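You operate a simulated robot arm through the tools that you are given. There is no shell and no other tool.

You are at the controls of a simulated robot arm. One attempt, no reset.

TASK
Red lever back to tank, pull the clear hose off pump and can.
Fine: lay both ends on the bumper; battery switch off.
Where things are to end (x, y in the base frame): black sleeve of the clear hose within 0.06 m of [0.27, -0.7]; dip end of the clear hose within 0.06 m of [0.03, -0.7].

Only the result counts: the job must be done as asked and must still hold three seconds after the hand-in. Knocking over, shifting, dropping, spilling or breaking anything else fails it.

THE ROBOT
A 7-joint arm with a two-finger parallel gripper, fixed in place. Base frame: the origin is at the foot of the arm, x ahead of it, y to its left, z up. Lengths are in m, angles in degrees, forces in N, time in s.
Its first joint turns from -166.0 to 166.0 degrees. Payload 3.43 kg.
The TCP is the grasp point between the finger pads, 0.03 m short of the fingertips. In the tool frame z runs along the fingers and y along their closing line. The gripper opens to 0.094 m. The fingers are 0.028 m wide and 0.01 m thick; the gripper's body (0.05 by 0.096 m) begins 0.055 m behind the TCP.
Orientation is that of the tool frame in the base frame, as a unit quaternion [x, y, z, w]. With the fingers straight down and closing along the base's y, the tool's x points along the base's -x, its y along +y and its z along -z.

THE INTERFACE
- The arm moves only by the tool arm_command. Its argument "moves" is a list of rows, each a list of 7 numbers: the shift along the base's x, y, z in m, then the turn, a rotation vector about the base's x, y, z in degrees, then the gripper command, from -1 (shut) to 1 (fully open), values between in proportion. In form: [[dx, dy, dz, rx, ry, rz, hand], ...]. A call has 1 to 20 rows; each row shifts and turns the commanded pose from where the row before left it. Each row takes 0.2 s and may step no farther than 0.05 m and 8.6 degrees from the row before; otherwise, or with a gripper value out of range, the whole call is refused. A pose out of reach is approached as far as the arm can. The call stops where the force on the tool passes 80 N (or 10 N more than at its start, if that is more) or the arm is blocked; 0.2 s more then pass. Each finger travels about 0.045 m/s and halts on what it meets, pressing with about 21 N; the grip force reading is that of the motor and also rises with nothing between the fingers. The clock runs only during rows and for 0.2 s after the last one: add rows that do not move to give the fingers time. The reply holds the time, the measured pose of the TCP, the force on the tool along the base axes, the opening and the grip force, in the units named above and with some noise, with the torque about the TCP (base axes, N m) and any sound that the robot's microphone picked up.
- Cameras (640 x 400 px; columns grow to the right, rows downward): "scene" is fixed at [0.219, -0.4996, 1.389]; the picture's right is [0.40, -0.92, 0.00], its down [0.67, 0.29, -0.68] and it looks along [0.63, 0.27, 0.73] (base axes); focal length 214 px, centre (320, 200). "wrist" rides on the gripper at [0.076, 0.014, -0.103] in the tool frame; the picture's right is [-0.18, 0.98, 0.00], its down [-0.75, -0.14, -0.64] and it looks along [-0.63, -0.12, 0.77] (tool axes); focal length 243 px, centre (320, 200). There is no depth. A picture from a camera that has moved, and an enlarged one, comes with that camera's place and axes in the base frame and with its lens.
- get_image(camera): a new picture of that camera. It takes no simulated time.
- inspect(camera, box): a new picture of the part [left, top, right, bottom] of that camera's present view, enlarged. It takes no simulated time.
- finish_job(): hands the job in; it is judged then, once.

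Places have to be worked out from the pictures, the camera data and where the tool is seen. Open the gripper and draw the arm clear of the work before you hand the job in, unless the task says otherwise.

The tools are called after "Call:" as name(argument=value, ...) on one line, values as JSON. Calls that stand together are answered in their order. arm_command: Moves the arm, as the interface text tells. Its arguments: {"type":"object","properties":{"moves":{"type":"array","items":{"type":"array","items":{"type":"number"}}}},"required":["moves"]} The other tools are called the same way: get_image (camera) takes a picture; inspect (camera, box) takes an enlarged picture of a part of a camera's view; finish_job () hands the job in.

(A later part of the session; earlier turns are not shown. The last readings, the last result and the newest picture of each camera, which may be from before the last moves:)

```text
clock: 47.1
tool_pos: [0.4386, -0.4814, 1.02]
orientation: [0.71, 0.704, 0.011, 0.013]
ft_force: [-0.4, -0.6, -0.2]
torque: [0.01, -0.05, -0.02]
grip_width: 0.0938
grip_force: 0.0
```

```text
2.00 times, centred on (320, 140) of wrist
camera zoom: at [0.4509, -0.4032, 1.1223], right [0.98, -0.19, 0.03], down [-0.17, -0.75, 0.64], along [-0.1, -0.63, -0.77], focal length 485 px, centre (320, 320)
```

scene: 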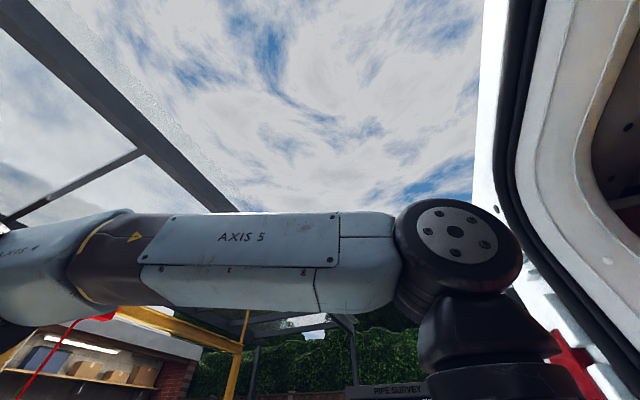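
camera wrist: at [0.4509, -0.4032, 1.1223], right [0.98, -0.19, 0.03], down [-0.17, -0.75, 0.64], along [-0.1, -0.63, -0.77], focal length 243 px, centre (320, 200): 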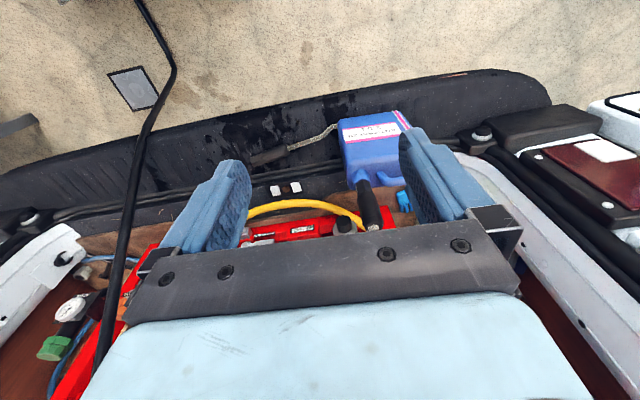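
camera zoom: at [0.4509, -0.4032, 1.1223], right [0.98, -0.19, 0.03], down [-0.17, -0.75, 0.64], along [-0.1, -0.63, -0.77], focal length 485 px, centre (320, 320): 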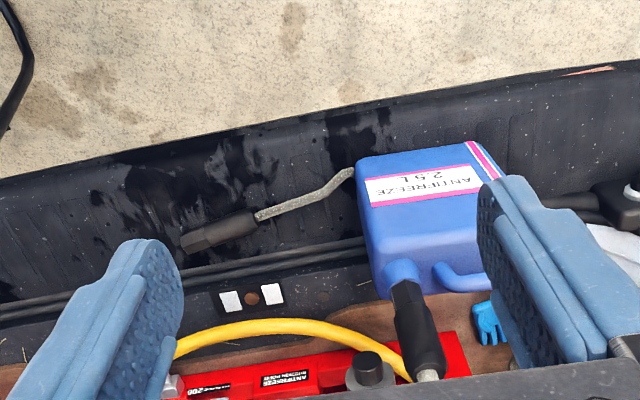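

The sleeve lies on the bumper with the hose running toward the can, but the rest of the hose is hidden behind the can and gripper. I'll turn the camera to look along +x from the left side to see the can, its neck and the hose.

Call:
arm_command(moves=[[-0.02, 0.0, 0.0, 0, 0, 8, 1], [-0.02, 0.0, 0.0, 0, 0, 8, 1], [-0.02, 0.0, 0.0, 0, 0, 8, 1], [-0.02, 0.0, 0.0, 0, 0, 8, 1], [-0.02, 0.0, 0.0, 0, 0, 8, 1], [-0.02, 0.0, 0.0, 0, 0, 8, 1], [-0.02, 0.0, 0.0, 0, 0, 8, 1], [-0.02, 0.0, 0.0, 0, 0, 8, 1], [-0.02, 0.0, 0.0, 0, 0, 8, 1], [-0.02, 0.0, 0.0, 0, 0, 8, 1]])

Call:
get_image(camera="wrist")

Call:
inspect(camera="wrist", box=[160, 60, 420, 240])

```text
clock: 49.4
tool_pos: [0.2377, -0.4828, 1.0199]
orientation: [0.09, 0.996, 0.017, 0.003]
ft_force: [0.1, -0.1, -0.3]
torque: [0.01, 0.01, -0.01]
grip_width: 0.0941
grip_force: 0.0
```

```text
taken
camera wrist: at [0.1647, -0.4571, 1.1218], right [0.36, 0.93, 0.03], down [0.71, -0.3, 0.64], along [0.61, -0.21, -0.77], focal length 243 px, centre (320, 200)
```

wrist: 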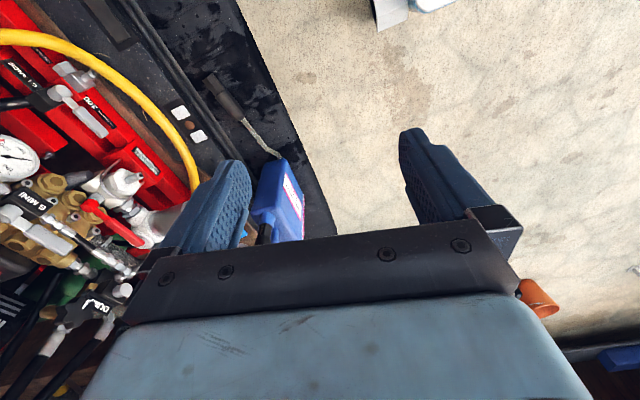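

```text
2.22 times, centred on (290, 150) of wrist
camera zoom: at [0.1647, -0.4571, 1.1218], right [0.36, 0.93, 0.03], down [0.71, -0.3, 0.64], along [0.61, -0.21, -0.77], focal length 539 px, centre (387, 311)
```

zoom: 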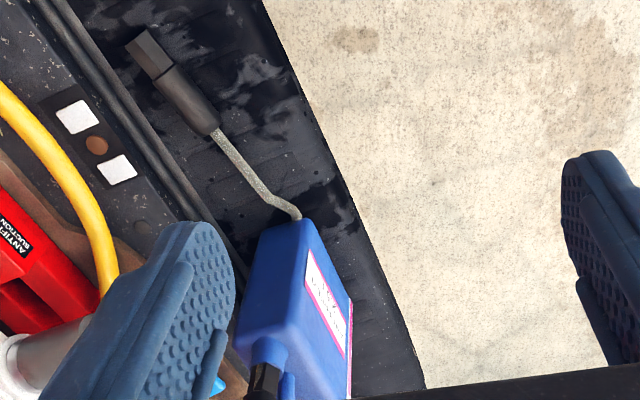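

The hose runs to the can's base and disappears behind it. I'll raise the camera to see the can's neck and whatever hose remains above it.

Call:
arm_command(moves=[[0.02, 0.0, 0.045, 0, 0, 0, 1], [0.02, 0.0, 0.045, 0, 0, 0, 1], [0.02, 0.0, 0.045, 0, 0, 0, 1], [0.0, -0.02, 0.045, 0, 0, 0, 1], [0.0, -0.02, 0.02, 0, 0, 0, 1]])

Call:
get_image(camera="wrist")

Call:
inspect(camera="wrist", box=[200, 100, 360, 240])

```text
clock: 50.5
tool_pos: [0.3, -0.5255, 1.2206]
orientation: [0.091, 0.996, 0.017, 0.003]
ft_force: [-0.4, 0.5, 0.1]
torque: [-0.01, -0.03, -0.04]
grip_width: 0.0941
grip_force: 0.1
```

```text
taken
camera wrist: at [0.2273, -0.4992, 1.3229], right [0.36, 0.93, 0.03], down [0.71, -0.3, 0.64], along [0.61, -0.21, -0.77], focal length 243 px, centre (320, 200)
```

wrist: 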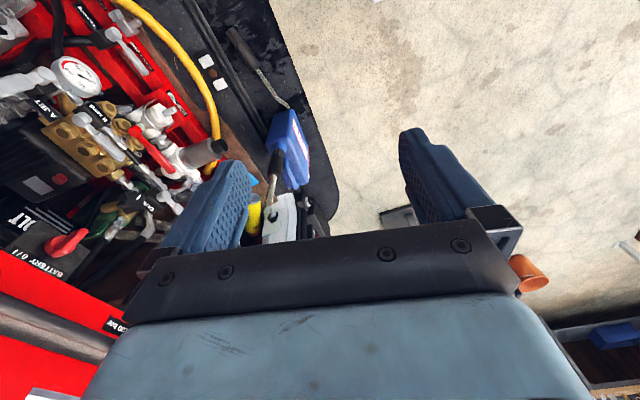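

```text
2.86 times, centred on (280, 170) of wrist
camera zoom: at [0.2273, -0.4992, 1.3229], right [0.36, 0.93, 0.03], down [0.71, -0.3, 0.64], along [0.61, -0.21, -0.77], focal length 693 px, centre (434, 286)
```

zoom: 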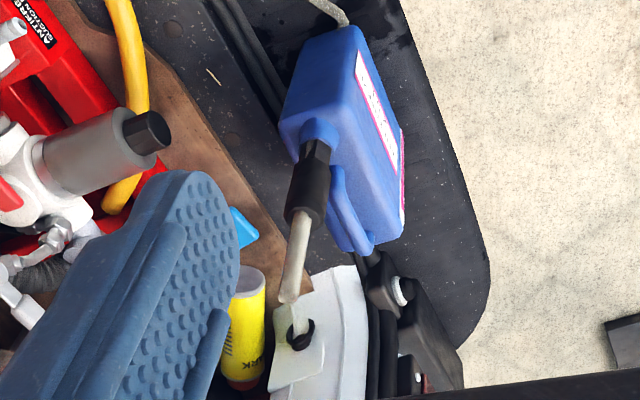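

The neck's black piece still has a clear stub rising to about z≈0.957, with the rest of the hose apparently folded back down there. Zooming closely on that stub and black piece.

Call:
inspect(camera="wrist", box=[250, 140, 310, 225])

Call:
inspect(camera="wrist", box=[215, 20, 315, 130])

```text
4.71 times, centred on (280, 182) of wrist
camera zoom: at [0.2273, -0.4992, 1.3229], right [0.36, 0.93, 0.03], down [0.71, -0.3, 0.64], along [0.61, -0.21, -0.77], focal length 1142 px, centre (508, 282)
```

zoom: 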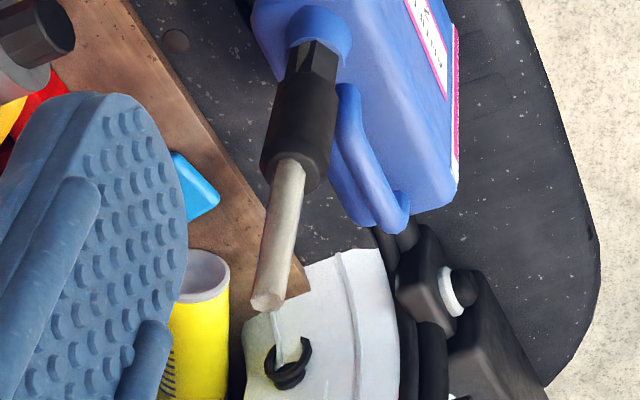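

```text
3.64 times, centred on (265, 75) of wrist
camera zoom: at [0.2273, -0.4992, 1.3229], right [0.36, 0.93, 0.03], down [0.71, -0.3, 0.64], along [0.61, -0.21, -0.77], focal length 882 px, centre (520, 654)
```

zoom: 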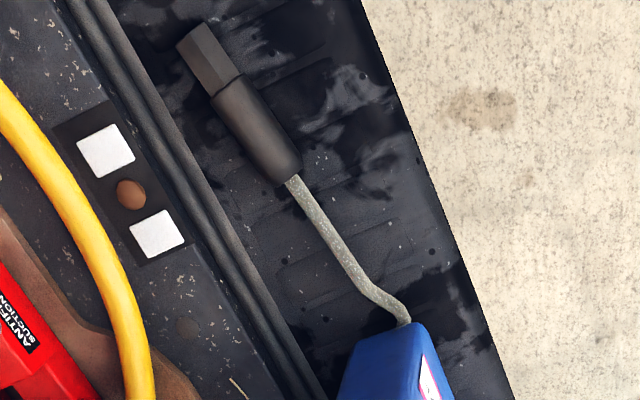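

Stub measured at about (0.486,-0.695) from z≈0.85 to 0.957, nearly vertical. I'll align the hand (fingers closing along y) and move above it at z≈1.10.

Call:
arm_command(moves=[[0.031, -0.0283, -0.02, 0, 0, 5.2, 1], [0.031, -0.0283, -0.02, 0, 0, 5.2, 1], [0.031, -0.0283, -0.02, 0, 0, 0, 1], [0.031, -0.0283, -0.02, 0, 0, 0, 1], [0.031, -0.0283, -0.02, 0, 0, 0, 1], [0.031, -0.0283, -0.02, 0, 0, 0, 1]])

Call:
get_image(camera="wrist")

Call:
inspect(camera="wrist", box=[240, 80, 400, 240])

```text
clock: 52.0
tool_pos: [0.4842, -0.6896, 1.1009]
orientation: [0.001, 1.0, 0.016, 0.001]
ft_force: [1.1, 1.1, 1.1]
torque: [-0.03, -0.01, -0.02]
grip_width: 0.0939
grip_force: 0.1
```

```text
taken
camera wrist: at [0.4072, -0.6773, 1.2025], right [0.19, 0.98, 0.03], down [0.75, -0.16, 0.64], along [0.63, -0.09, -0.77], focal length 243 px, centre (320, 200)
```

wrist: 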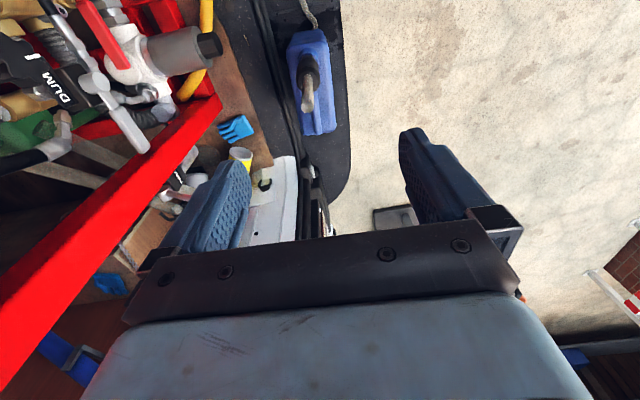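

```text
2.50 times, centred on (320, 160) of wrist
camera zoom: at [0.4072, -0.6773, 1.2025], right [0.19, 0.98, 0.03], down [0.75, -0.16, 0.64], along [0.63, -0.09, -0.77], focal length 606 px, centre (320, 300)
```

zoom: 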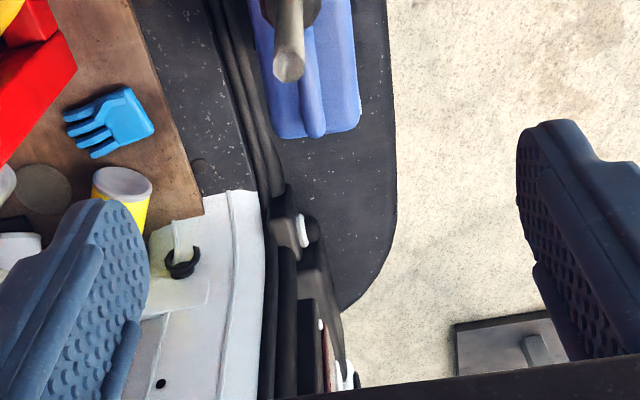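

Stub top confirmed at (0.489,-0.696,0.957). Descending to straddle the stub with the TCP at z≈0.915.

Call:
arm_command(moves=[[0.001, -0.0012, -0.0372, 0, 0, 0, 1], [0.001, -0.0012, -0.0372, 0, 0, 0, 1], [0.001, -0.0012, -0.0372, 0, 0, 0, 1], [0.001, -0.0012, -0.0372, 0, 0, 0, 1], [0.001, -0.0012, -0.0372, 0, 0, 0, 1]])

Call:
get_image(camera="wrist")

Call:
inspect(camera="wrist", box=[220, 80, 420, 240])

```text
clock: 53.1
tool_pos: [0.4903, -0.6979, 0.9126]
orientation: [0.001, 1.0, 0.017, 0.001]
ft_force: [-0.6, -0.1, -0.4]
torque: [-0.03, 0.0, 0.01]
grip_width: 0.0944
grip_force: 0.1
```

```text
taken
camera wrist: at [0.413, -0.6851, 1.015], right [0.19, 0.98, 0.03], down [0.75, -0.16, 0.64], along [0.63, -0.09, -0.77], focal length 243 px, centre (320, 200)
```

wrist: 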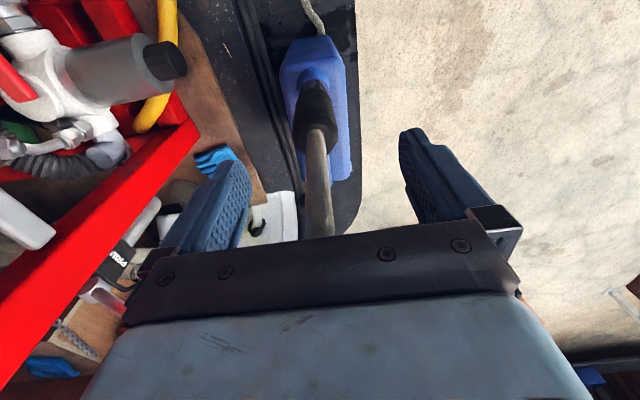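

```text
2.50 times, centred on (320, 160) of wrist
camera zoom: at [0.413, -0.6851, 1.015], right [0.19, 0.98, 0.03], down [0.75, -0.16, 0.64], along [0.63, -0.09, -0.77], focal length 606 px, centre (320, 300)
```

zoom: 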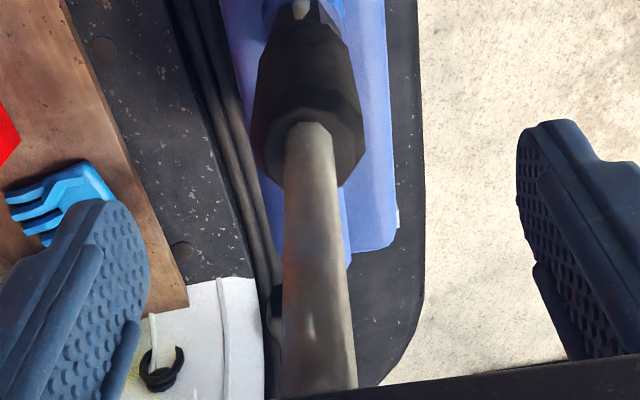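

The stub is centred between the fingers. Closing on it.

Call:
arm_command(moves=[[0, 0, 0, 0, 0, 0, -1], [0, 0, 0, 0, 0, 0, -1], [0, 0, 0, 0, 0, 0, -1], [0, 0, 0, 0, 0, 0, -1], [0, 0, 0, 0, 0, 0, -1], [0, 0, 0, 0, 0, 0, -1]])

Call:
get_image(camera="wrist")

```text
clock: 54.5
tool_pos: [0.4893, -0.698, 0.9122]
orientation: [0.001, 1.0, 0.018, 0.002]
ft_force: [0.5, 0.5, -1.0]
torque: [0.02, -0.01, 0.02]
grip_width: 0.0
grip_force: 21.1
```

```text
taken
camera wrist: at [0.4129, -0.6853, 1.0149], right [0.19, 0.98, 0.03], down [0.75, -0.17, 0.64], along [0.63, -0.09, -0.77], focal length 243 px, centre (320, 200)
```

wrist: 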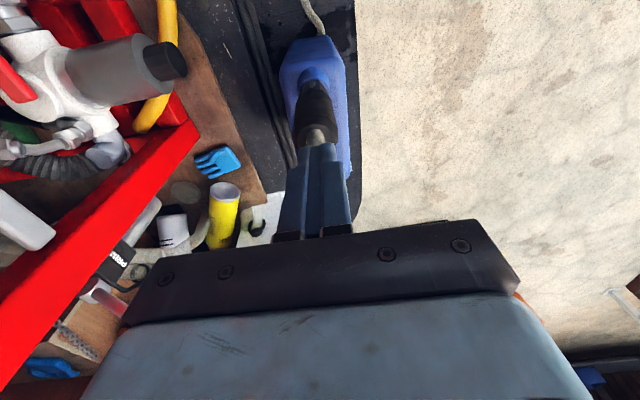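

Grip width went to zero: the clear tube itself isn't solid, so the black grip piece on the can end is what must be held. Reopening, then lowering to its thick part at z≈0.812.

Call:
arm_command(moves=[[0, 0, 0, 0, 0, 0, 1], [0, 0, 0, 0, 0, 0, 1], [0, 0, 0, 0, 0, 0, 1], [0, 0, 0, 0, 0, 0, 1], [0, 0, 0, 0, 0, 0, 1], [0, 0, 0, 0, 0, 0, 1]])

Call:
inspect(camera="wrist", box=[220, 40, 420, 240])

```text
clock: 56.0
tool_pos: [0.4897, -0.6957, 0.9123]
orientation: [0.002, 1.0, 0.017, 0.001]
ft_force: [0.2, -0.4, -0.1]
torque: [0.0, 0.01, 0.0]
grip_width: 0.0942
grip_force: 0.0
```

```text
2.00 times, centred on (320, 140) of wrist
camera zoom: at [0.4129, -0.6853, 1.0149], right [0.19, 0.98, 0.03], down [0.75, -0.17, 0.64], along [0.63, -0.09, -0.77], focal length 485 px, centre (320, 320)
```

zoom: 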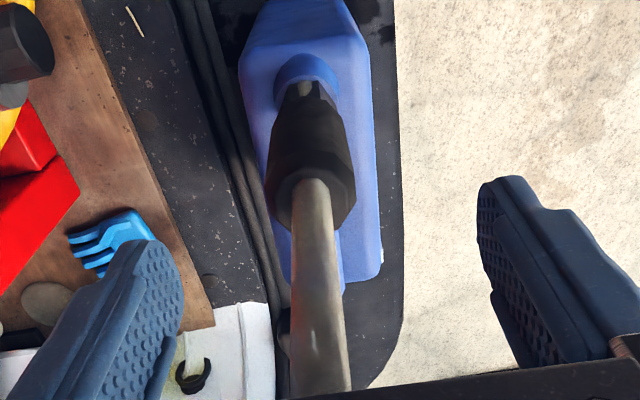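

Descending straight to the black grip piece.

Call:
arm_command(moves=[[-0.0003, 0, -0.025, 0, 0, 0, 1], [-0.0003, 0, -0.025, 0, 0, 0, 1], [-0.0003, 0, -0.025, 0, 0, 0, 1], [-0.0003, 0, -0.025, 0, 0, 0, 1]])

Call:
get_image(camera="wrist")

Call:
inspect(camera="wrist", box=[220, 40, 420, 240])

```text
clock: 57.0
tool_pos: [0.4864, -0.7, 0.815]
orientation: [0.003, 1.0, 0.017, 0.002]
ft_force: [-0.9, -0.6, 3.5]
torque: [0.0, -0.05, -0.03]
grip_width: 0.0942
grip_force: 0.1
```

```text
taken
camera wrist: at [0.4101, -0.6879, 0.9172], right [0.19, 0.98, 0.03], down [0.75, -0.16, 0.64], along [0.63, -0.09, -0.77], focal length 243 px, centre (320, 200)
```

wrist: 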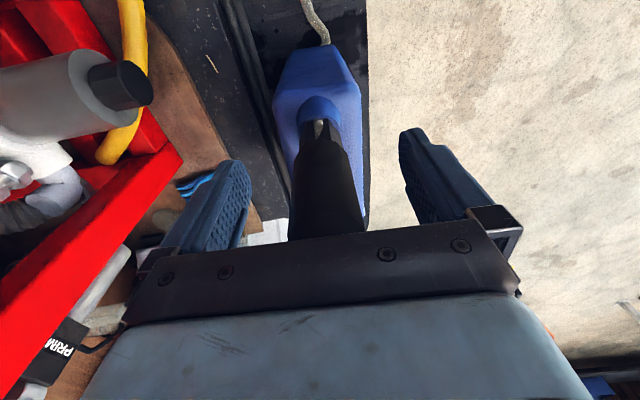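

```text
2.00 times, centred on (320, 140) of wrist
camera zoom: at [0.4101, -0.6879, 0.9172], right [0.19, 0.98, 0.03], down [0.75, -0.16, 0.64], along [0.63, -0.09, -0.77], focal length 485 px, centre (320, 320)
```

zoom: 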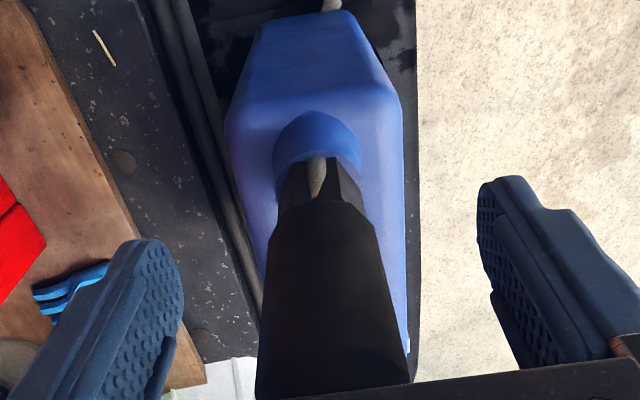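

A small 3.5 N upward force suggests the palm is near the grip's top; I'll raise 8 mm and close.

Call:
arm_command(moves=[[0.001, 0.001, 0.008, 0, 0, 0, 1], [0, 0, 0, 0, 0, 0, 1]])

```text
clock: 57.5
tool_pos: [0.487, -0.6977, 0.8237]
orientation: [0.002, 1.0, 0.018, 0.002]
ft_force: [-0.4, 0.1, 0.3]
torque: [0.03, -0.02, 0.02]
grip_width: 0.094
grip_force: 0.1
```

No contact force now. Closing on the grip piece.

Call:
arm_command(moves=[[0, 0, 0, 0, 0, 0, -1], [0, 0, 0, 0, 0, 0, -1], [0, 0, 0, 0, 0, 0, -1], [0, 0, 0, 0, 0, 0, -1], [0, 0, 0, 0, 0, 0, -1]])

Call:
get_image(camera="wrist")

```text
clock: 58.8
tool_pos: [0.487, -0.6984, 0.8233]
orientation: [0.002, 1.0, 0.017, 0.002]
ft_force: [1.1, -5.6, -1.0]
torque: [-0.99, -0.03, 0.11]
grip_width: 0.0352
grip_force: 20.8
```

```text
taken
camera wrist: at [0.4107, -0.6867, 0.9253], right [0.19, 0.98, 0.03], down [0.75, -0.16, 0.64], along [0.63, -0.09, -0.77], focal length 243 px, centre (320, 200)
```

wrist: 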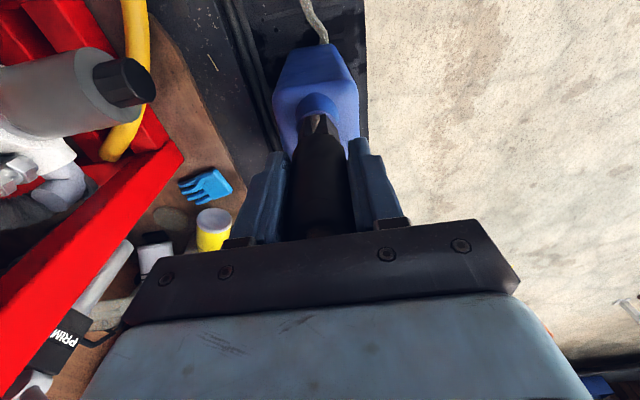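

Gripped (0.035 m). Lifting gently a few millimetres at a time while watching the load and the can.

Call:
arm_command(moves=[[0, 0, 0.005, 0, 0, 0, -1], [0, 0, 0.005, 0, 0, 0, -1], [0, 0, 0.005, 0, 0, 0, -1]])

Call:
get_image(camera="wrist")

```text
clock: 59.5
tool_pos: [0.4881, -0.6977, 0.8372]
orientation: [0.002, 1.0, 0.017, 0.002]
ft_force: [-3.1, -3.6, -3.2]
torque: [-0.24, 0.23, -0.06]
grip_width: 0.034
grip_force: 21.2
```

```text
taken
camera wrist: at [0.4119, -0.6855, 0.9403], right [0.19, 0.98, 0.03], down [0.75, -0.17, 0.64], along [0.63, -0.09, -0.77], focal length 243 px, centre (320, 200)
```

wrist: 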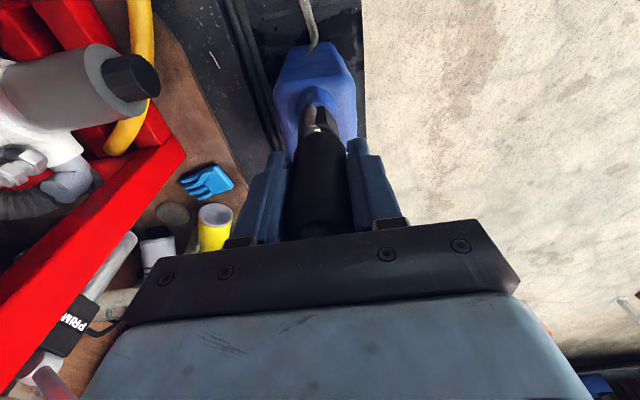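

The grip piece is rising out of the neck with only ~3 N load and the can is staying put. Continuing to lift.

Call:
arm_command(moves=[[0, 0, 0.008, 0, 0, 0, -1], [0, 0, 0.008, 0, 0, 0, -1], [0, 0, 0.01, 0, 0, 0, -1], [0, 0, 0.01, 0, 0, 0, -1], [0, 0, 0.01, 0, 0, 0, -1]])

Call:
get_image(camera="wrist")

Call:
inspect(camera="wrist", box=[220, 0, 420, 200])

```text
clock: 60.8
tool_pos: [0.4873, -0.6985, 0.8816]
orientation: [0.0, 1.0, 0.018, 0.002]
ft_force: [0.3, 0.3, -1.4]
torque: [0.03, 0.04, 0.01]
grip_width: 0.0339
grip_force: 20.5
```

```text
taken
camera wrist: at [0.4111, -0.6867, 0.9842], right [0.19, 0.98, 0.04], down [0.75, -0.17, 0.64], along [0.63, -0.09, -0.77], focal length 243 px, centre (320, 200)
```

wrist: 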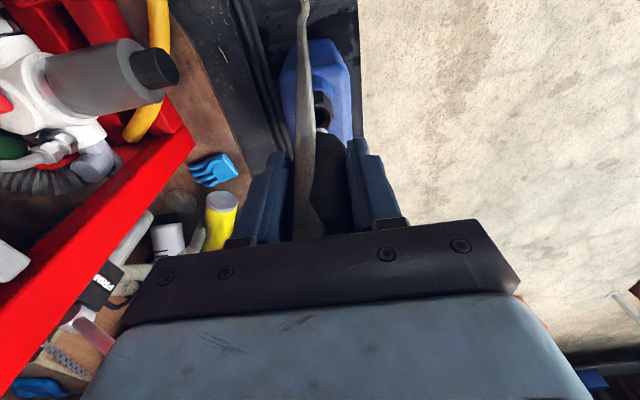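

```text
2.00 times, centred on (320, 100) of wrist
camera zoom: at [0.4111, -0.6867, 0.9842], right [0.19, 0.98, 0.04], down [0.75, -0.17, 0.64], along [0.63, -0.09, -0.77], focal length 485 px, centre (320, 400)
```

zoom: 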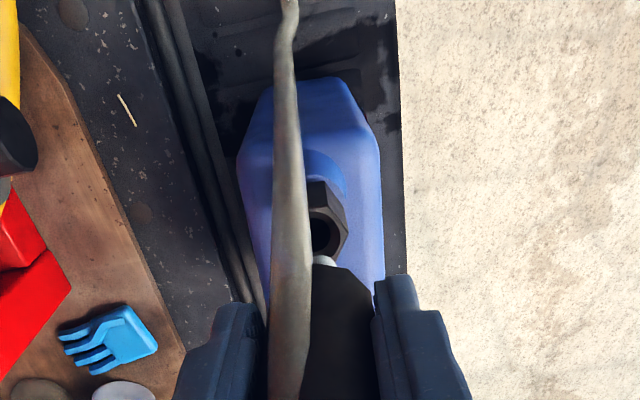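

The grip with its short dip tip has come out of the hex collar, which stays on the can. Lifting further to fully clear the can.

Call:
arm_command(moves=[[0, 0, 0.015, 0, 0, 0, -1], [0, 0, 0.02, 0, 0, 0, -1], [0, 0, 0.025, 0, 0, 0, -1], [0, 0, 0.03, 0, 0, 0, -1], [0, 0, 0.03, 0, 0, 0, -1]])

Call:
get_image(camera="wrist")

Call:
inspect(camera="wrist", box=[220, 0, 420, 240])

```text
clock: 62.0
tool_pos: [0.4898, -0.7007, 1.004]
orientation: [0.002, 1.0, 0.018, 0.001]
ft_force: [1.0, 0.6, -0.5]
torque: [0.04, 0.02, 0.0]
grip_width: 0.0339
grip_force: 21.2
```

```text
taken
camera wrist: at [0.4123, -0.688, 1.1055], right [0.19, 0.98, 0.03], down [0.75, -0.17, 0.64], along [0.63, -0.09, -0.77], focal length 243 px, centre (320, 200)
```

wrist: 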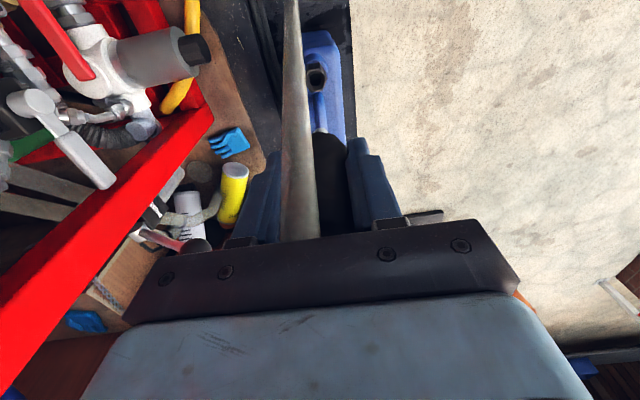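

```text
1.67 times, centred on (320, 120) of wrist
camera zoom: at [0.4123, -0.688, 1.1055], right [0.19, 0.98, 0.03], down [0.75, -0.17, 0.64], along [0.63, -0.09, -0.77], focal length 404 px, centre (320, 333)
```

zoom: 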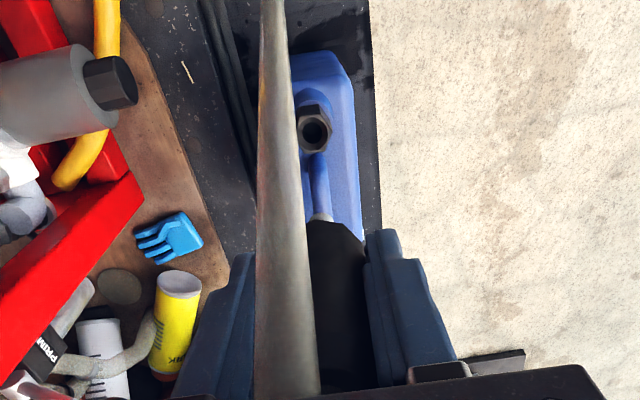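

The can end is free, with its tip about 0.077 m below the TCP, and the can hasn't moved. I'll carry it toward -x while turning the hand 90° so the fingers close along x.

Call:
arm_command(moves=[[-0.017, 0.007, -0.003, 0, 0, -8.2, -1], [-0.017, 0.007, -0.003, 0, 0, -8.2, -1], [-0.017, 0.007, -0.009, 0, 0, -8.2, -1], [-0.017, 0.007, -0.009, 0, 0, -8.2, -1], [-0.017, 0.007, -0.009, 0, 0, -8.2, -1], [-0.017, 0.007, -0.01, 0, 0, -8.2, -1], [-0.017, 0.007, -0.01, 0, 0, -8.2, -1], [-0.017, 0.007, -0.01, 0, 0, -8.2, -1], [-0.017, 0.007, -0.01, 0, 0, -8.2, -1], [-0.017, 0.007, -0.01, 0, 0, -8.2, -1], [-0.017, 0.007, -0.01, 0, 0, -8.0, -1]])

Call:
get_image(camera="wrist")

Call:
inspect(camera="wrist", box=[160, 0, 480, 200])

```text
clock: 64.3
tool_pos: [0.3022, -0.6226, 0.9096]
orientation: [0.709, 0.705, 0.01, 0.014]
ft_force: [0.2, 0.4, -1.0]
torque: [-0.01, -0.01, 0.01]
grip_width: 0.0335
grip_force: 21.0
```

```text
taken
camera wrist: at [0.3137, -0.5447, 1.0112], right [0.98, -0.19, 0.03], down [-0.17, -0.75, 0.64], along [-0.09, -0.63, -0.77], focal length 243 px, centre (320, 200)
```

wrist: 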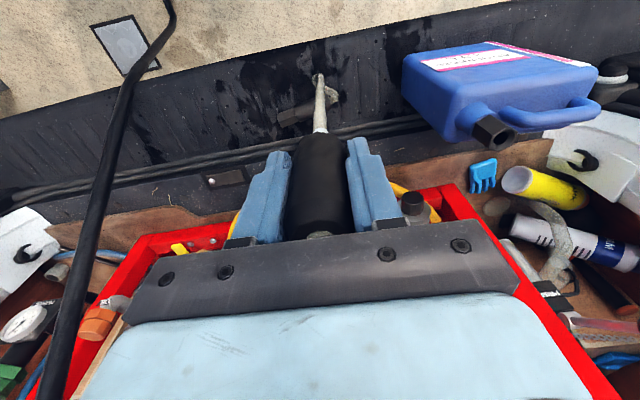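

```text
2.00 times, centred on (320, 100) of wrist
camera zoom: at [0.3137, -0.5447, 1.0112], right [0.98, -0.19, 0.03], down [-0.17, -0.75, 0.64], along [-0.09, -0.63, -0.77], focal length 485 px, centre (320, 400)
```

zoom: 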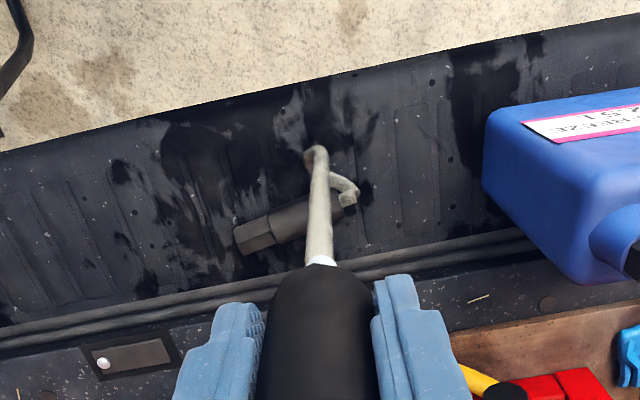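

The held piece carries a pale tube hanging ~0.19 m below it, and the hose leaves the sleeve on the bumper nearby. I'll zoom in to understand which part is the dip tube and where the hose runs.

Call:
inspect(camera="wrist", box=[270, 60, 370, 140])

Call:
inspect(camera="wrist", box=[270, 120, 370, 240])

Call:
inspect(camera="wrist", box=[380, 30, 560, 160])

```text
5.00 times, centred on (320, 100) of wrist
camera zoom: at [0.3137, -0.5447, 1.0112], right [0.98, -0.19, 0.03], down [-0.17, -0.75, 0.64], along [-0.09, -0.63, -0.77], focal length 1213 px, centre (320, 700)
```

zoom: 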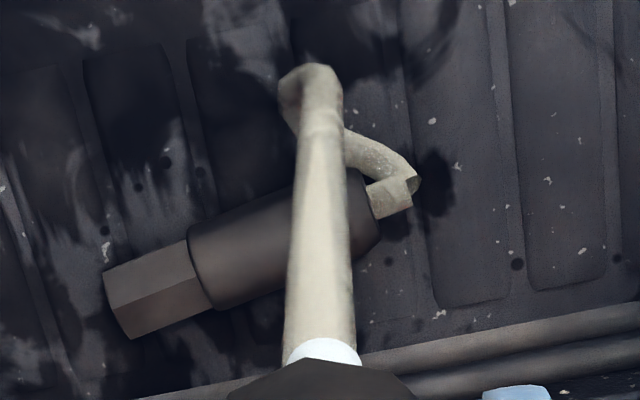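

```text
3.33 times, centred on (320, 180) of wrist
camera zoom: at [0.3137, -0.5447, 1.0112], right [0.98, -0.19, 0.03], down [-0.17, -0.75, 0.64], along [-0.09, -0.63, -0.77], focal length 809 px, centre (320, 267)
```

zoom: 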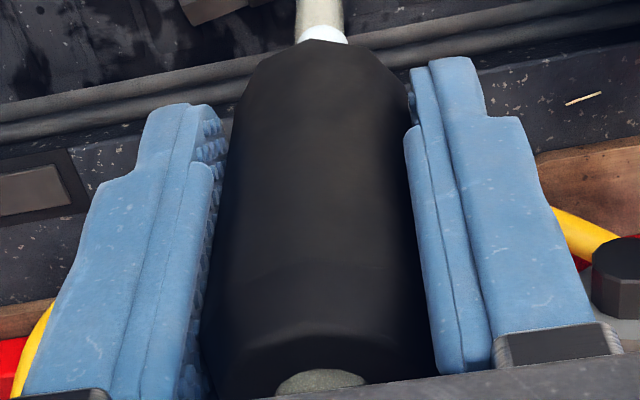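

```text
3.08 times, centred on (470, 95) of wrist
camera zoom: at [0.3137, -0.5447, 1.0112], right [0.98, -0.19, 0.03], down [-0.17, -0.75, 0.64], along [-0.09, -0.63, -0.77], focal length 746 px, centre (-142, 523)
```

zoom: 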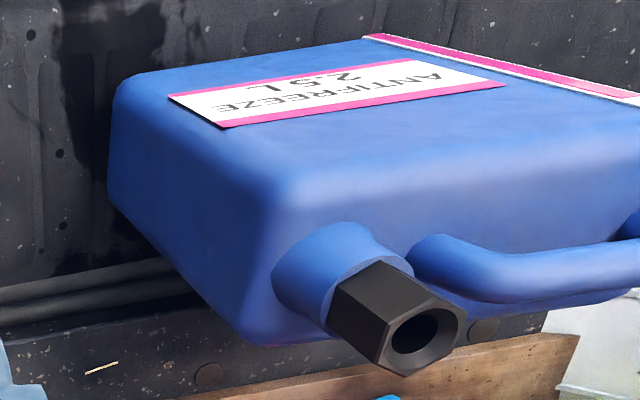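

I see now: the hose leaves the grip's top and simply hangs down past it to the bumper; the short white dip tip is ~0.077 m below the TCP. I'll carry it toward (0.05,-0.69), turning 45° so the hand stays on the +x/+y side, away from the base cable.

Call:
arm_command(moves=[[-0.03, -0.003, -0.015, 0, 0, -7.5, -1], [-0.03, -0.003, -0.015, 0, 0, -7.5, -1], [-0.03, -0.003, -0.015, 0, 0, -7.5, -1], [-0.03, -0.003, -0.015, 0, 0, -7.5, -1], [-0.03, -0.003, -0.015, 0, 0, -7.5, -1], [-0.03, -0.003, -0.015, 0, 0, -7.5, -1]])

Call:
get_image(camera="wrist")

```text
clock: 65.8
tool_pos: [0.1199, -0.6379, 0.8216]
orientation: [0.925, 0.38, 0.005, 0.017]
ft_force: [1.0, -0.7, -1.4]
torque: [-0.03, 0.01, 0.05]
grip_width: 0.0338
grip_force: 20.9
```

```text
taken
camera wrist: at [0.1819, -0.5906, 0.9239], right [0.56, -0.83, 0.03], down [-0.65, -0.41, 0.64], along [-0.52, -0.38, -0.77], focal length 243 px, centre (320, 200)
```

wrist: 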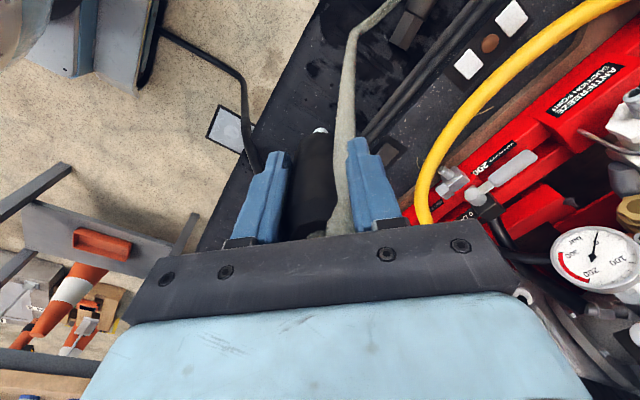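

Good: tip visible, the cable passes at x≈-0.055, well clear. Now tilting the tool so the tip leans toward (-x,-y), while descending to z≈0.65.

Call:
arm_command(moves=[[-0.005, -0.004, -0.028, -5.66, 5.66, 0, -1], [-0.005, -0.004, -0.028, -5.66, 5.66, 0, -1], [-0.005, -0.004, -0.028, -5.66, 5.66, 0, -1]])

Call:
get_image(camera="wrist")

```text
clock: 66.5
tool_pos: [0.1063, -0.6511, 0.7382]
orientation: [0.903, 0.375, -0.188, 0.095]
ft_force: [-0.2, 0.7, -1.2]
torque: [0.02, 0.01, 0.0]
grip_width: 0.0339
grip_force: 21.1
```

```text
taken
camera wrist: at [0.1928, -0.5783, 0.8001], right [0.58, -0.81, 0.11], down [-0.42, -0.18, 0.89], along [-0.7, -0.56, -0.44], focal length 243 px, centre (320, 200)
```

wrist: 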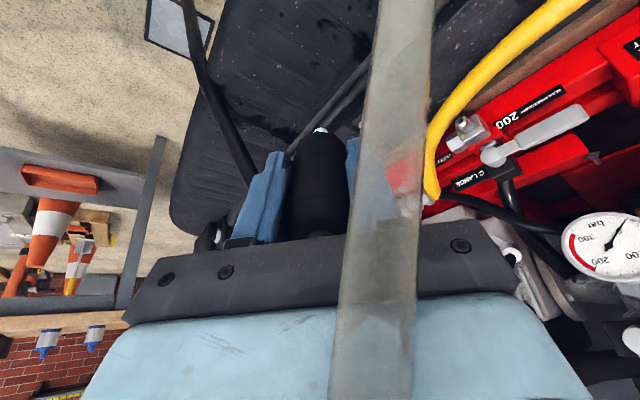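

Tracking is accurate. Three more tilt steps while descending.

Call:
arm_command(moves=[[-0.01, -0.008, -0.035, -5.66, 5.66, 0, -1], [-0.01, -0.008, -0.035, -5.66, 5.66, 0, -1], [-0.01, -0.008, -0.035, -5.66, 5.66, 0, -1]])

Call:
get_image(camera="wrist")

```text
clock: 67.3
tool_pos: [0.0738, -0.6745, 0.6301]
orientation: [0.841, 0.354, -0.372, 0.172]
ft_force: [-0.7, -0.9, -0.1]
torque: [0.03, -0.04, 0.03]
grip_width: 0.0341
grip_force: 21.2
```

```text
taken
camera wrist: at [0.1724, -0.591, 0.642], right [0.62, -0.76, 0.16], down [-0.13, 0.1, 0.99], along [-0.77, -0.64, -0.04], focal length 243 px, centre (320, 200)
```

wrist: 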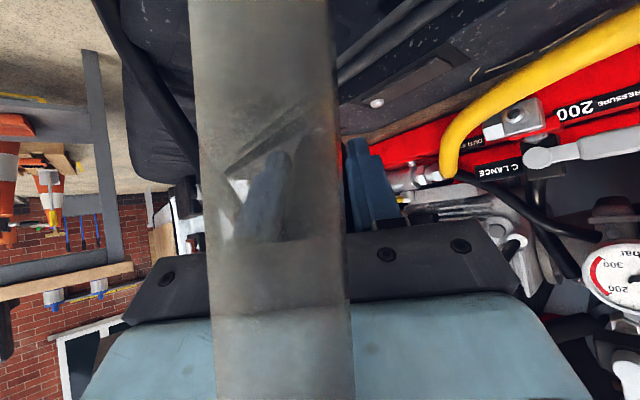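

Tilt is ~48° and pose is as commanded. Descending toward the bumper.

Call:
arm_command(moves=[[-0.0073, -0.0045, -0.025, 0, 0, 0, -1], [-0.0073, -0.0045, -0.025, 0, 0, 0, -1], [-0.006, -0.0045, -0.025, 0, 0, 0, -1]])

Call:
get_image(camera="wrist")

```text
clock: 68.2
tool_pos: [0.0558, -0.688, 0.5548]
orientation: [0.841, 0.354, -0.372, 0.171]
ft_force: [0.1, 0.4, -0.9]
torque: [0.01, -0.01, -0.01]
grip_width: 0.0337
grip_force: 21.2
```

```text
taken
camera wrist: at [0.1539, -0.6041, 0.5658], right [0.62, -0.76, 0.16], down [-0.14, 0.1, 0.99], along [-0.77, -0.64, -0.04], focal length 243 px, centre (320, 200)
```

wrist: 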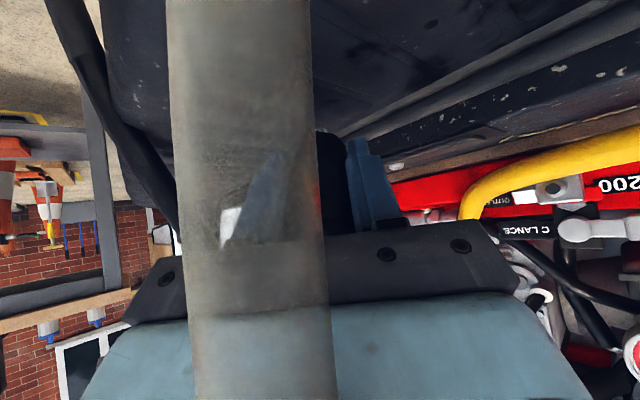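

Still no contact at z=0.555. Lowering in 5 mm steps.

Call:
arm_command(moves=[[0, 0, -0.005, 0, 0, 0, -1], [0, 0, -0.005, 0, 0, 0, -1], [0, 0, -0.005, 0, 0, 0, -1]])

```text
clock: 69.0
tool_pos: [0.0569, -0.6878, 0.5401]
orientation: [0.841, 0.354, -0.372, 0.172]
ft_force: [0.4, 0.3, -0.4]
torque: [0.0, 0.03, -0.02]
grip_width: 0.0339
grip_force: 20.6
```

No contact yet; continue.

Call:
arm_command(moves=[[0, 0, -0.004, 0, 0, 0, -1], [0, 0, -0.004, 0, 0, 0, -1]])

```text
clock: 69.5
tool_pos: [0.055, -0.6886, 0.5331]
orientation: [0.84, 0.354, -0.372, 0.173]
ft_force: [5.3, 7.7, 21.5]
torque: [-0.5, 0.49, -0.03]
grip_width: 0.0337
grip_force: 21.3
```

Tip touches the bumper at TCP z≈0.533. I'll ease up, lean the piece ~8° flatter, settle, and release with a partial opening.

Call:
arm_command(moves=[[0.003, 0.003, -0.003, -5.6, 5.6, 0, -1], [0, 0, -0.002, 0, 0, 0, -1], [0, 0, 0, 0, 0, 0, -1]])

```text
clock: 70.3
tool_pos: [0.0587, -0.6846, 0.5263]
orientation: [0.812, 0.345, -0.429, 0.195]
ft_force: [0.0, -0.1, -1.5]
torque: [0.04, 0.04, -0.01]
grip_width: 0.0338
grip_force: 21.1
```

Now lowering 4 mm and opening partially.

Call:
arm_command(moves=[[0, 0, -0.004, 0, 0, 0, -1], [0, 0, 0, 0, 0, 0, 0.2], [0, 0, 0, 0, 0, 0, 0.2], [0, 0, 0, 0, 0, 0, 0.2], [0, 0, 0, 0, 0, 0, 0.2]])

Call:
get_image(camera="wrist")

```text
clock: 71.5
tool_pos: [0.058, -0.6849, 0.523]
orientation: [0.812, 0.344, -0.43, 0.195]
ft_force: [-0.2, 0.3, -0.7]
torque: [0.02, 0.02, 0.02]
grip_width: 0.0563
grip_force: 0.0
```

```text
taken
camera wrist: at [0.1573, -0.6017, 0.5167], right [0.64, -0.75, 0.17], down [-0.04, 0.19, 0.98], along [-0.77, -0.63, 0.1], focal length 243 px, centre (320, 200)
```

wrist: 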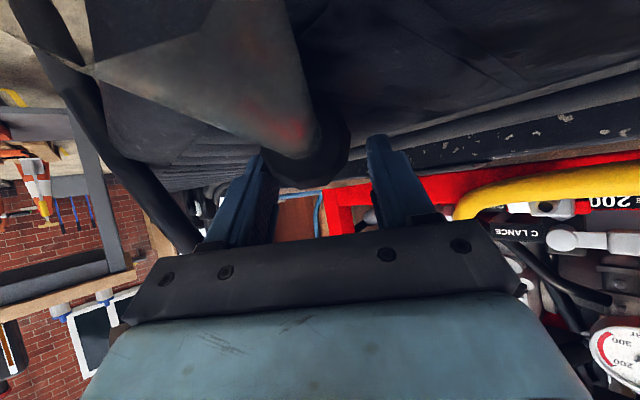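

Released: the piece lies between the open fingers with no load. Retreating up and back along the tool axis.

Call:
arm_command(moves=[[0.008, 0.008, 0.015, 0, 0, 0, 0.2], [0.012, 0.012, 0.025, 0, 0, 0, 0.2], [0.015, 0.015, 0.035, 0, 0, 0, 0.2], [0.015, 0.015, 0.04, 5.66, -5.66, 0, 0.2], [0.01, 0.01, 0.045, 5.66, -5.66, 0, 0.2], [0.01, 0.01, 0.045, 5.66, -5.66, 0, 0.2], [0.0, 0.0, 0.045, 5.66, -5.66, 0, 0.2]])

Call:
get_image(camera="wrist")

Call:
inspect(camera="wrist", box=[200, 0, 520, 200])

```text
clock: 73.2
tool_pos: [0.129, -0.6166, 0.7733]
orientation: [0.902, 0.377, -0.186, 0.094]
ft_force: [0.2, -0.1, 0.6]
torque: [-0.01, 0.05, -0.01]
grip_width: 0.0565
grip_force: 0.0
```

```text
taken
camera wrist: at [0.2159, -0.545, 0.8359], right [0.58, -0.81, 0.11], down [-0.42, -0.19, 0.89], along [-0.7, -0.56, -0.45], focal length 243 px, centre (320, 200)
```

wrist: 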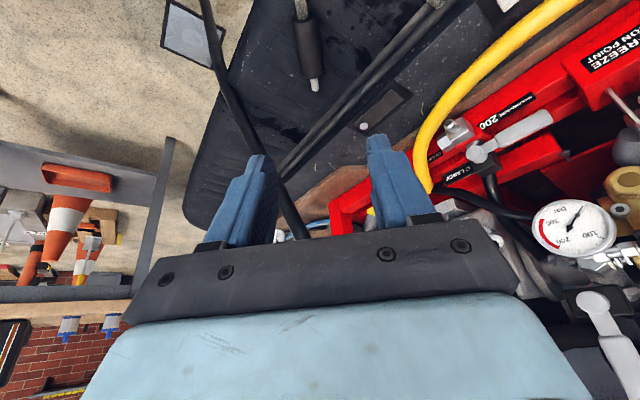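

```text
2.00 times, centred on (360, 100) of wrist
camera zoom: at [0.2159, -0.545, 0.8359], right [0.58, -0.81, 0.11], down [-0.42, -0.19, 0.89], along [-0.7, -0.56, -0.45], focal length 485 px, centre (240, 400)
```

zoom: 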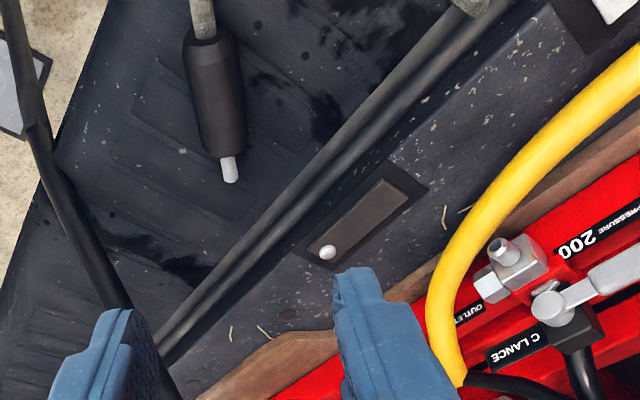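

The dip end lies on the bumper: tip ≈(0.007,-0.729), body centre ≈(0.047,-0.695), within tolerance of (0.03,-0.70). I'll rise, straighten the tool, and look over the whole bumper.

Call:
arm_command(moves=[[0.01, 0.01, 0.045, 5.66, -5.66, 0, 1], [0.01, 0.01, 0.045, 5.66, -5.66, 0, 1], [0.01, 0.01, 0.045, 4.5, -4.5, 0, 1], [0.02, 0.01, 0.04, 0, 0, 7.5, 1], [0.03, 0.01, 0.03, 0, 0, 7.5, 1], [0.03, 0.01, 0.03, 0, 0, 7.5, 1], [0.03, 0.01, 0.03, 0, 0, 7.5, 1], [0.02, 0.02, 0.02, 0, 0, 7.5, 1], [0.01, 0.02, 0.02, 0, 0, 7.5, 1]])

Call:
get_image(camera="wrist")

Call:
inspect(camera="wrist", box=[140, 0, 460, 200])

```text
clock: 75.2
tool_pos: [0.2983, -0.5045, 1.0802]
orientation: [0.707, 0.707, 0.002, 0.022]
ft_force: [-0.4, 0.0, -0.2]
torque: [0.02, -0.01, -0.01]
grip_width: 0.0938
grip_force: 0.0
```

```text
taken
camera wrist: at [0.3092, -0.4252, 1.181], right [0.98, -0.18, 0.04], down [-0.16, -0.73, 0.66], along [-0.09, -0.65, -0.75], focal length 243 px, centre (320, 200)
```

wrist: 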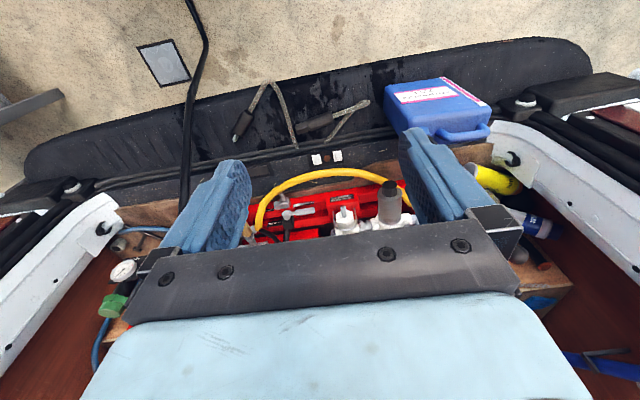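

```text
2.00 times, centred on (300, 100) of wrist
camera zoom: at [0.3092, -0.4252, 1.181], right [0.98, -0.18, 0.04], down [-0.16, -0.73, 0.66], along [-0.09, -0.65, -0.75], focal length 485 px, centre (360, 400)
```

zoom: 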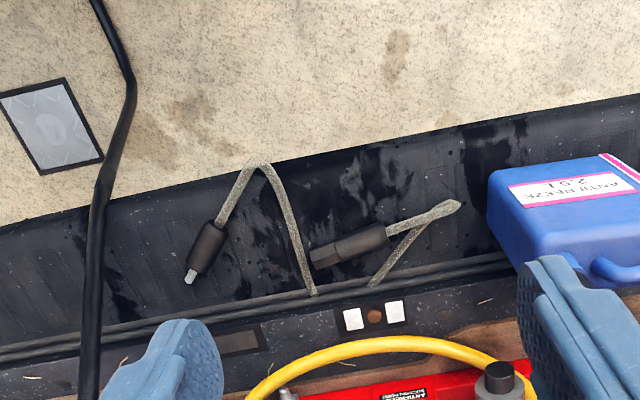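

Both ends lie on the bumper: sleeve centre ≈(0.264,-0.722), dip end ≈(0.01…0.05,-0.70…-0.73), can undisturbed. Now the battery switch: I'll tilt 40° and approach it for a close frontal look.

Call:
arm_command(moves=[[0.011, -0.023, 0.008, -8, 0, 0, 1], [0.011, -0.023, 0.008, -8, 0, 0, 1], [0.011, -0.023, 0.008, -8, 0, 0, 1], [0.011, -0.023, 0.008, -8, 0, 0, 1], [0.011, -0.023, 0.008, -8, 0, 0, 1]])

Call:
get_image(camera="wrist")

Call:
inspect(camera="wrist", box=[290, 160, 370, 230])

Call:
inspect(camera="wrist", box=[315, 175, 355, 225])

```text
clock: 76.3
tool_pos: [0.3533, -0.6206, 1.1218]
orientation: [0.657, 0.665, -0.24, 0.264]
ft_force: [-0.4, -0.1, 0.4]
torque: [0.03, 0.05, 0.05]
grip_width: 0.0939
grip_force: 0.1
```

```text
taken
camera wrist: at [0.3641, -0.4937, 1.1476], right [0.98, -0.12, 0.15], down [-0.17, -0.14, 0.98], along [-0.09, -0.98, -0.15], focal length 243 px, centre (320, 200)
```

wrist: 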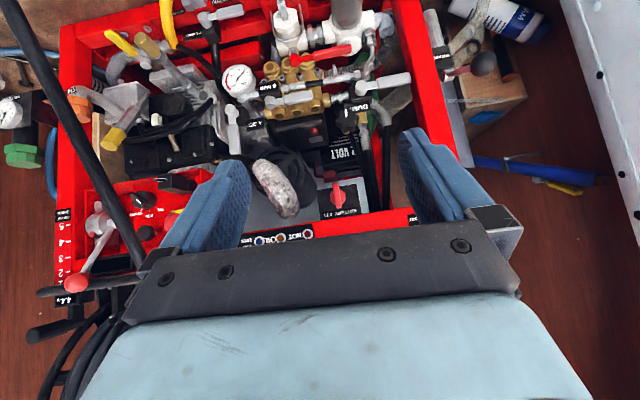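

```text
5.71 times, centred on (330, 195) of wrist
camera zoom: at [0.3641, -0.4937, 1.1476], right [0.98, -0.12, 0.15], down [-0.17, -0.14, 0.98], along [-0.09, -0.98, -0.15], focal length 1386 px, centre (263, 229)
```

zoom: 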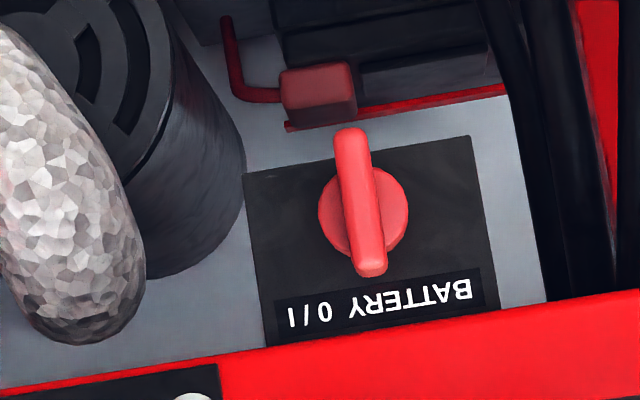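

```text
8.00 times, centred on (335, 200) of wrist
camera zoom: at [0.3641, -0.4937, 1.1476], right [0.98, -0.12, 0.15], down [-0.17, -0.14, 0.98], along [-0.09, -0.98, -0.15], focal length 1941 px, centre (200, 200)
```

zoom: 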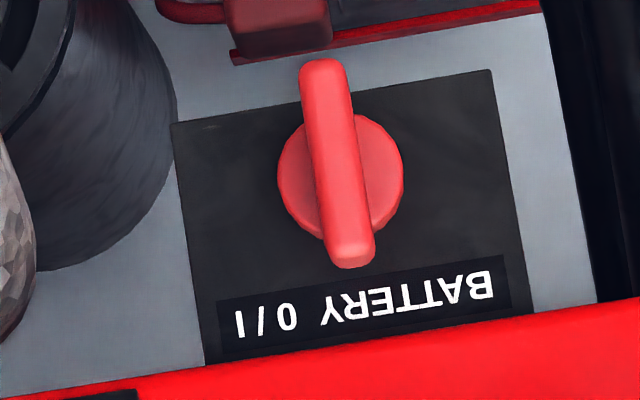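

The key bar is vertical on a plate facing roughly +y at (0.355, ≈-0.96, ≈1.07); I need its exact shape. I'll take a second view from higher up for vertical parallax.

Call:
arm_command(moves=[[0.001, 0, 0.045, 6.5, 0, 0, 1], [0.001, 0, 0.045, 6.5, 0, 0, 1], [0.001, 0, 0.045, 6.5, 0, 0, 1], [0.001, 0, 0.03, 0, 0, 0, 1]])

Call:
get_image(camera="wrist")

Call:
inspect(camera="wrist", box=[310, 170, 370, 240])

```text
clock: 77.3
tool_pos: [0.3592, -0.6225, 1.2856]
orientation: [0.693, 0.695, -0.125, 0.148]
ft_force: [0.9, 0.3, -0.1]
torque: [0.02, 0.02, -0.01]
grip_width: 0.094
grip_force: 0.1
```

```text
taken
camera wrist: at [0.3705, -0.5116, 1.3525], right [0.98, -0.16, 0.1], down [-0.16, -0.46, 0.87], along [-0.09, -0.88, -0.47], focal length 243 px, centre (320, 200)
```

wrist: 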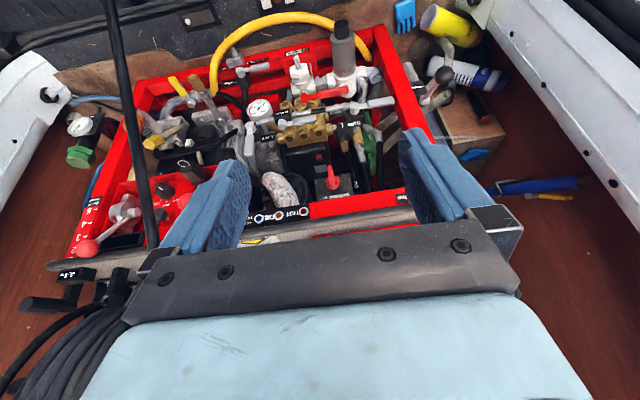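

```text
5.71 times, centred on (340, 205) of wrist
camera zoom: at [0.3705, -0.5116, 1.3525], right [0.98, -0.16, 0.1], down [-0.16, -0.46, 0.87], along [-0.09, -0.88, -0.47], focal length 1386 px, centre (206, 171)
```

zoom: 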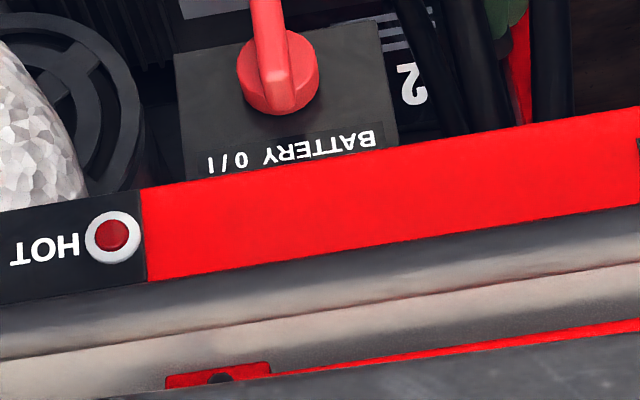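

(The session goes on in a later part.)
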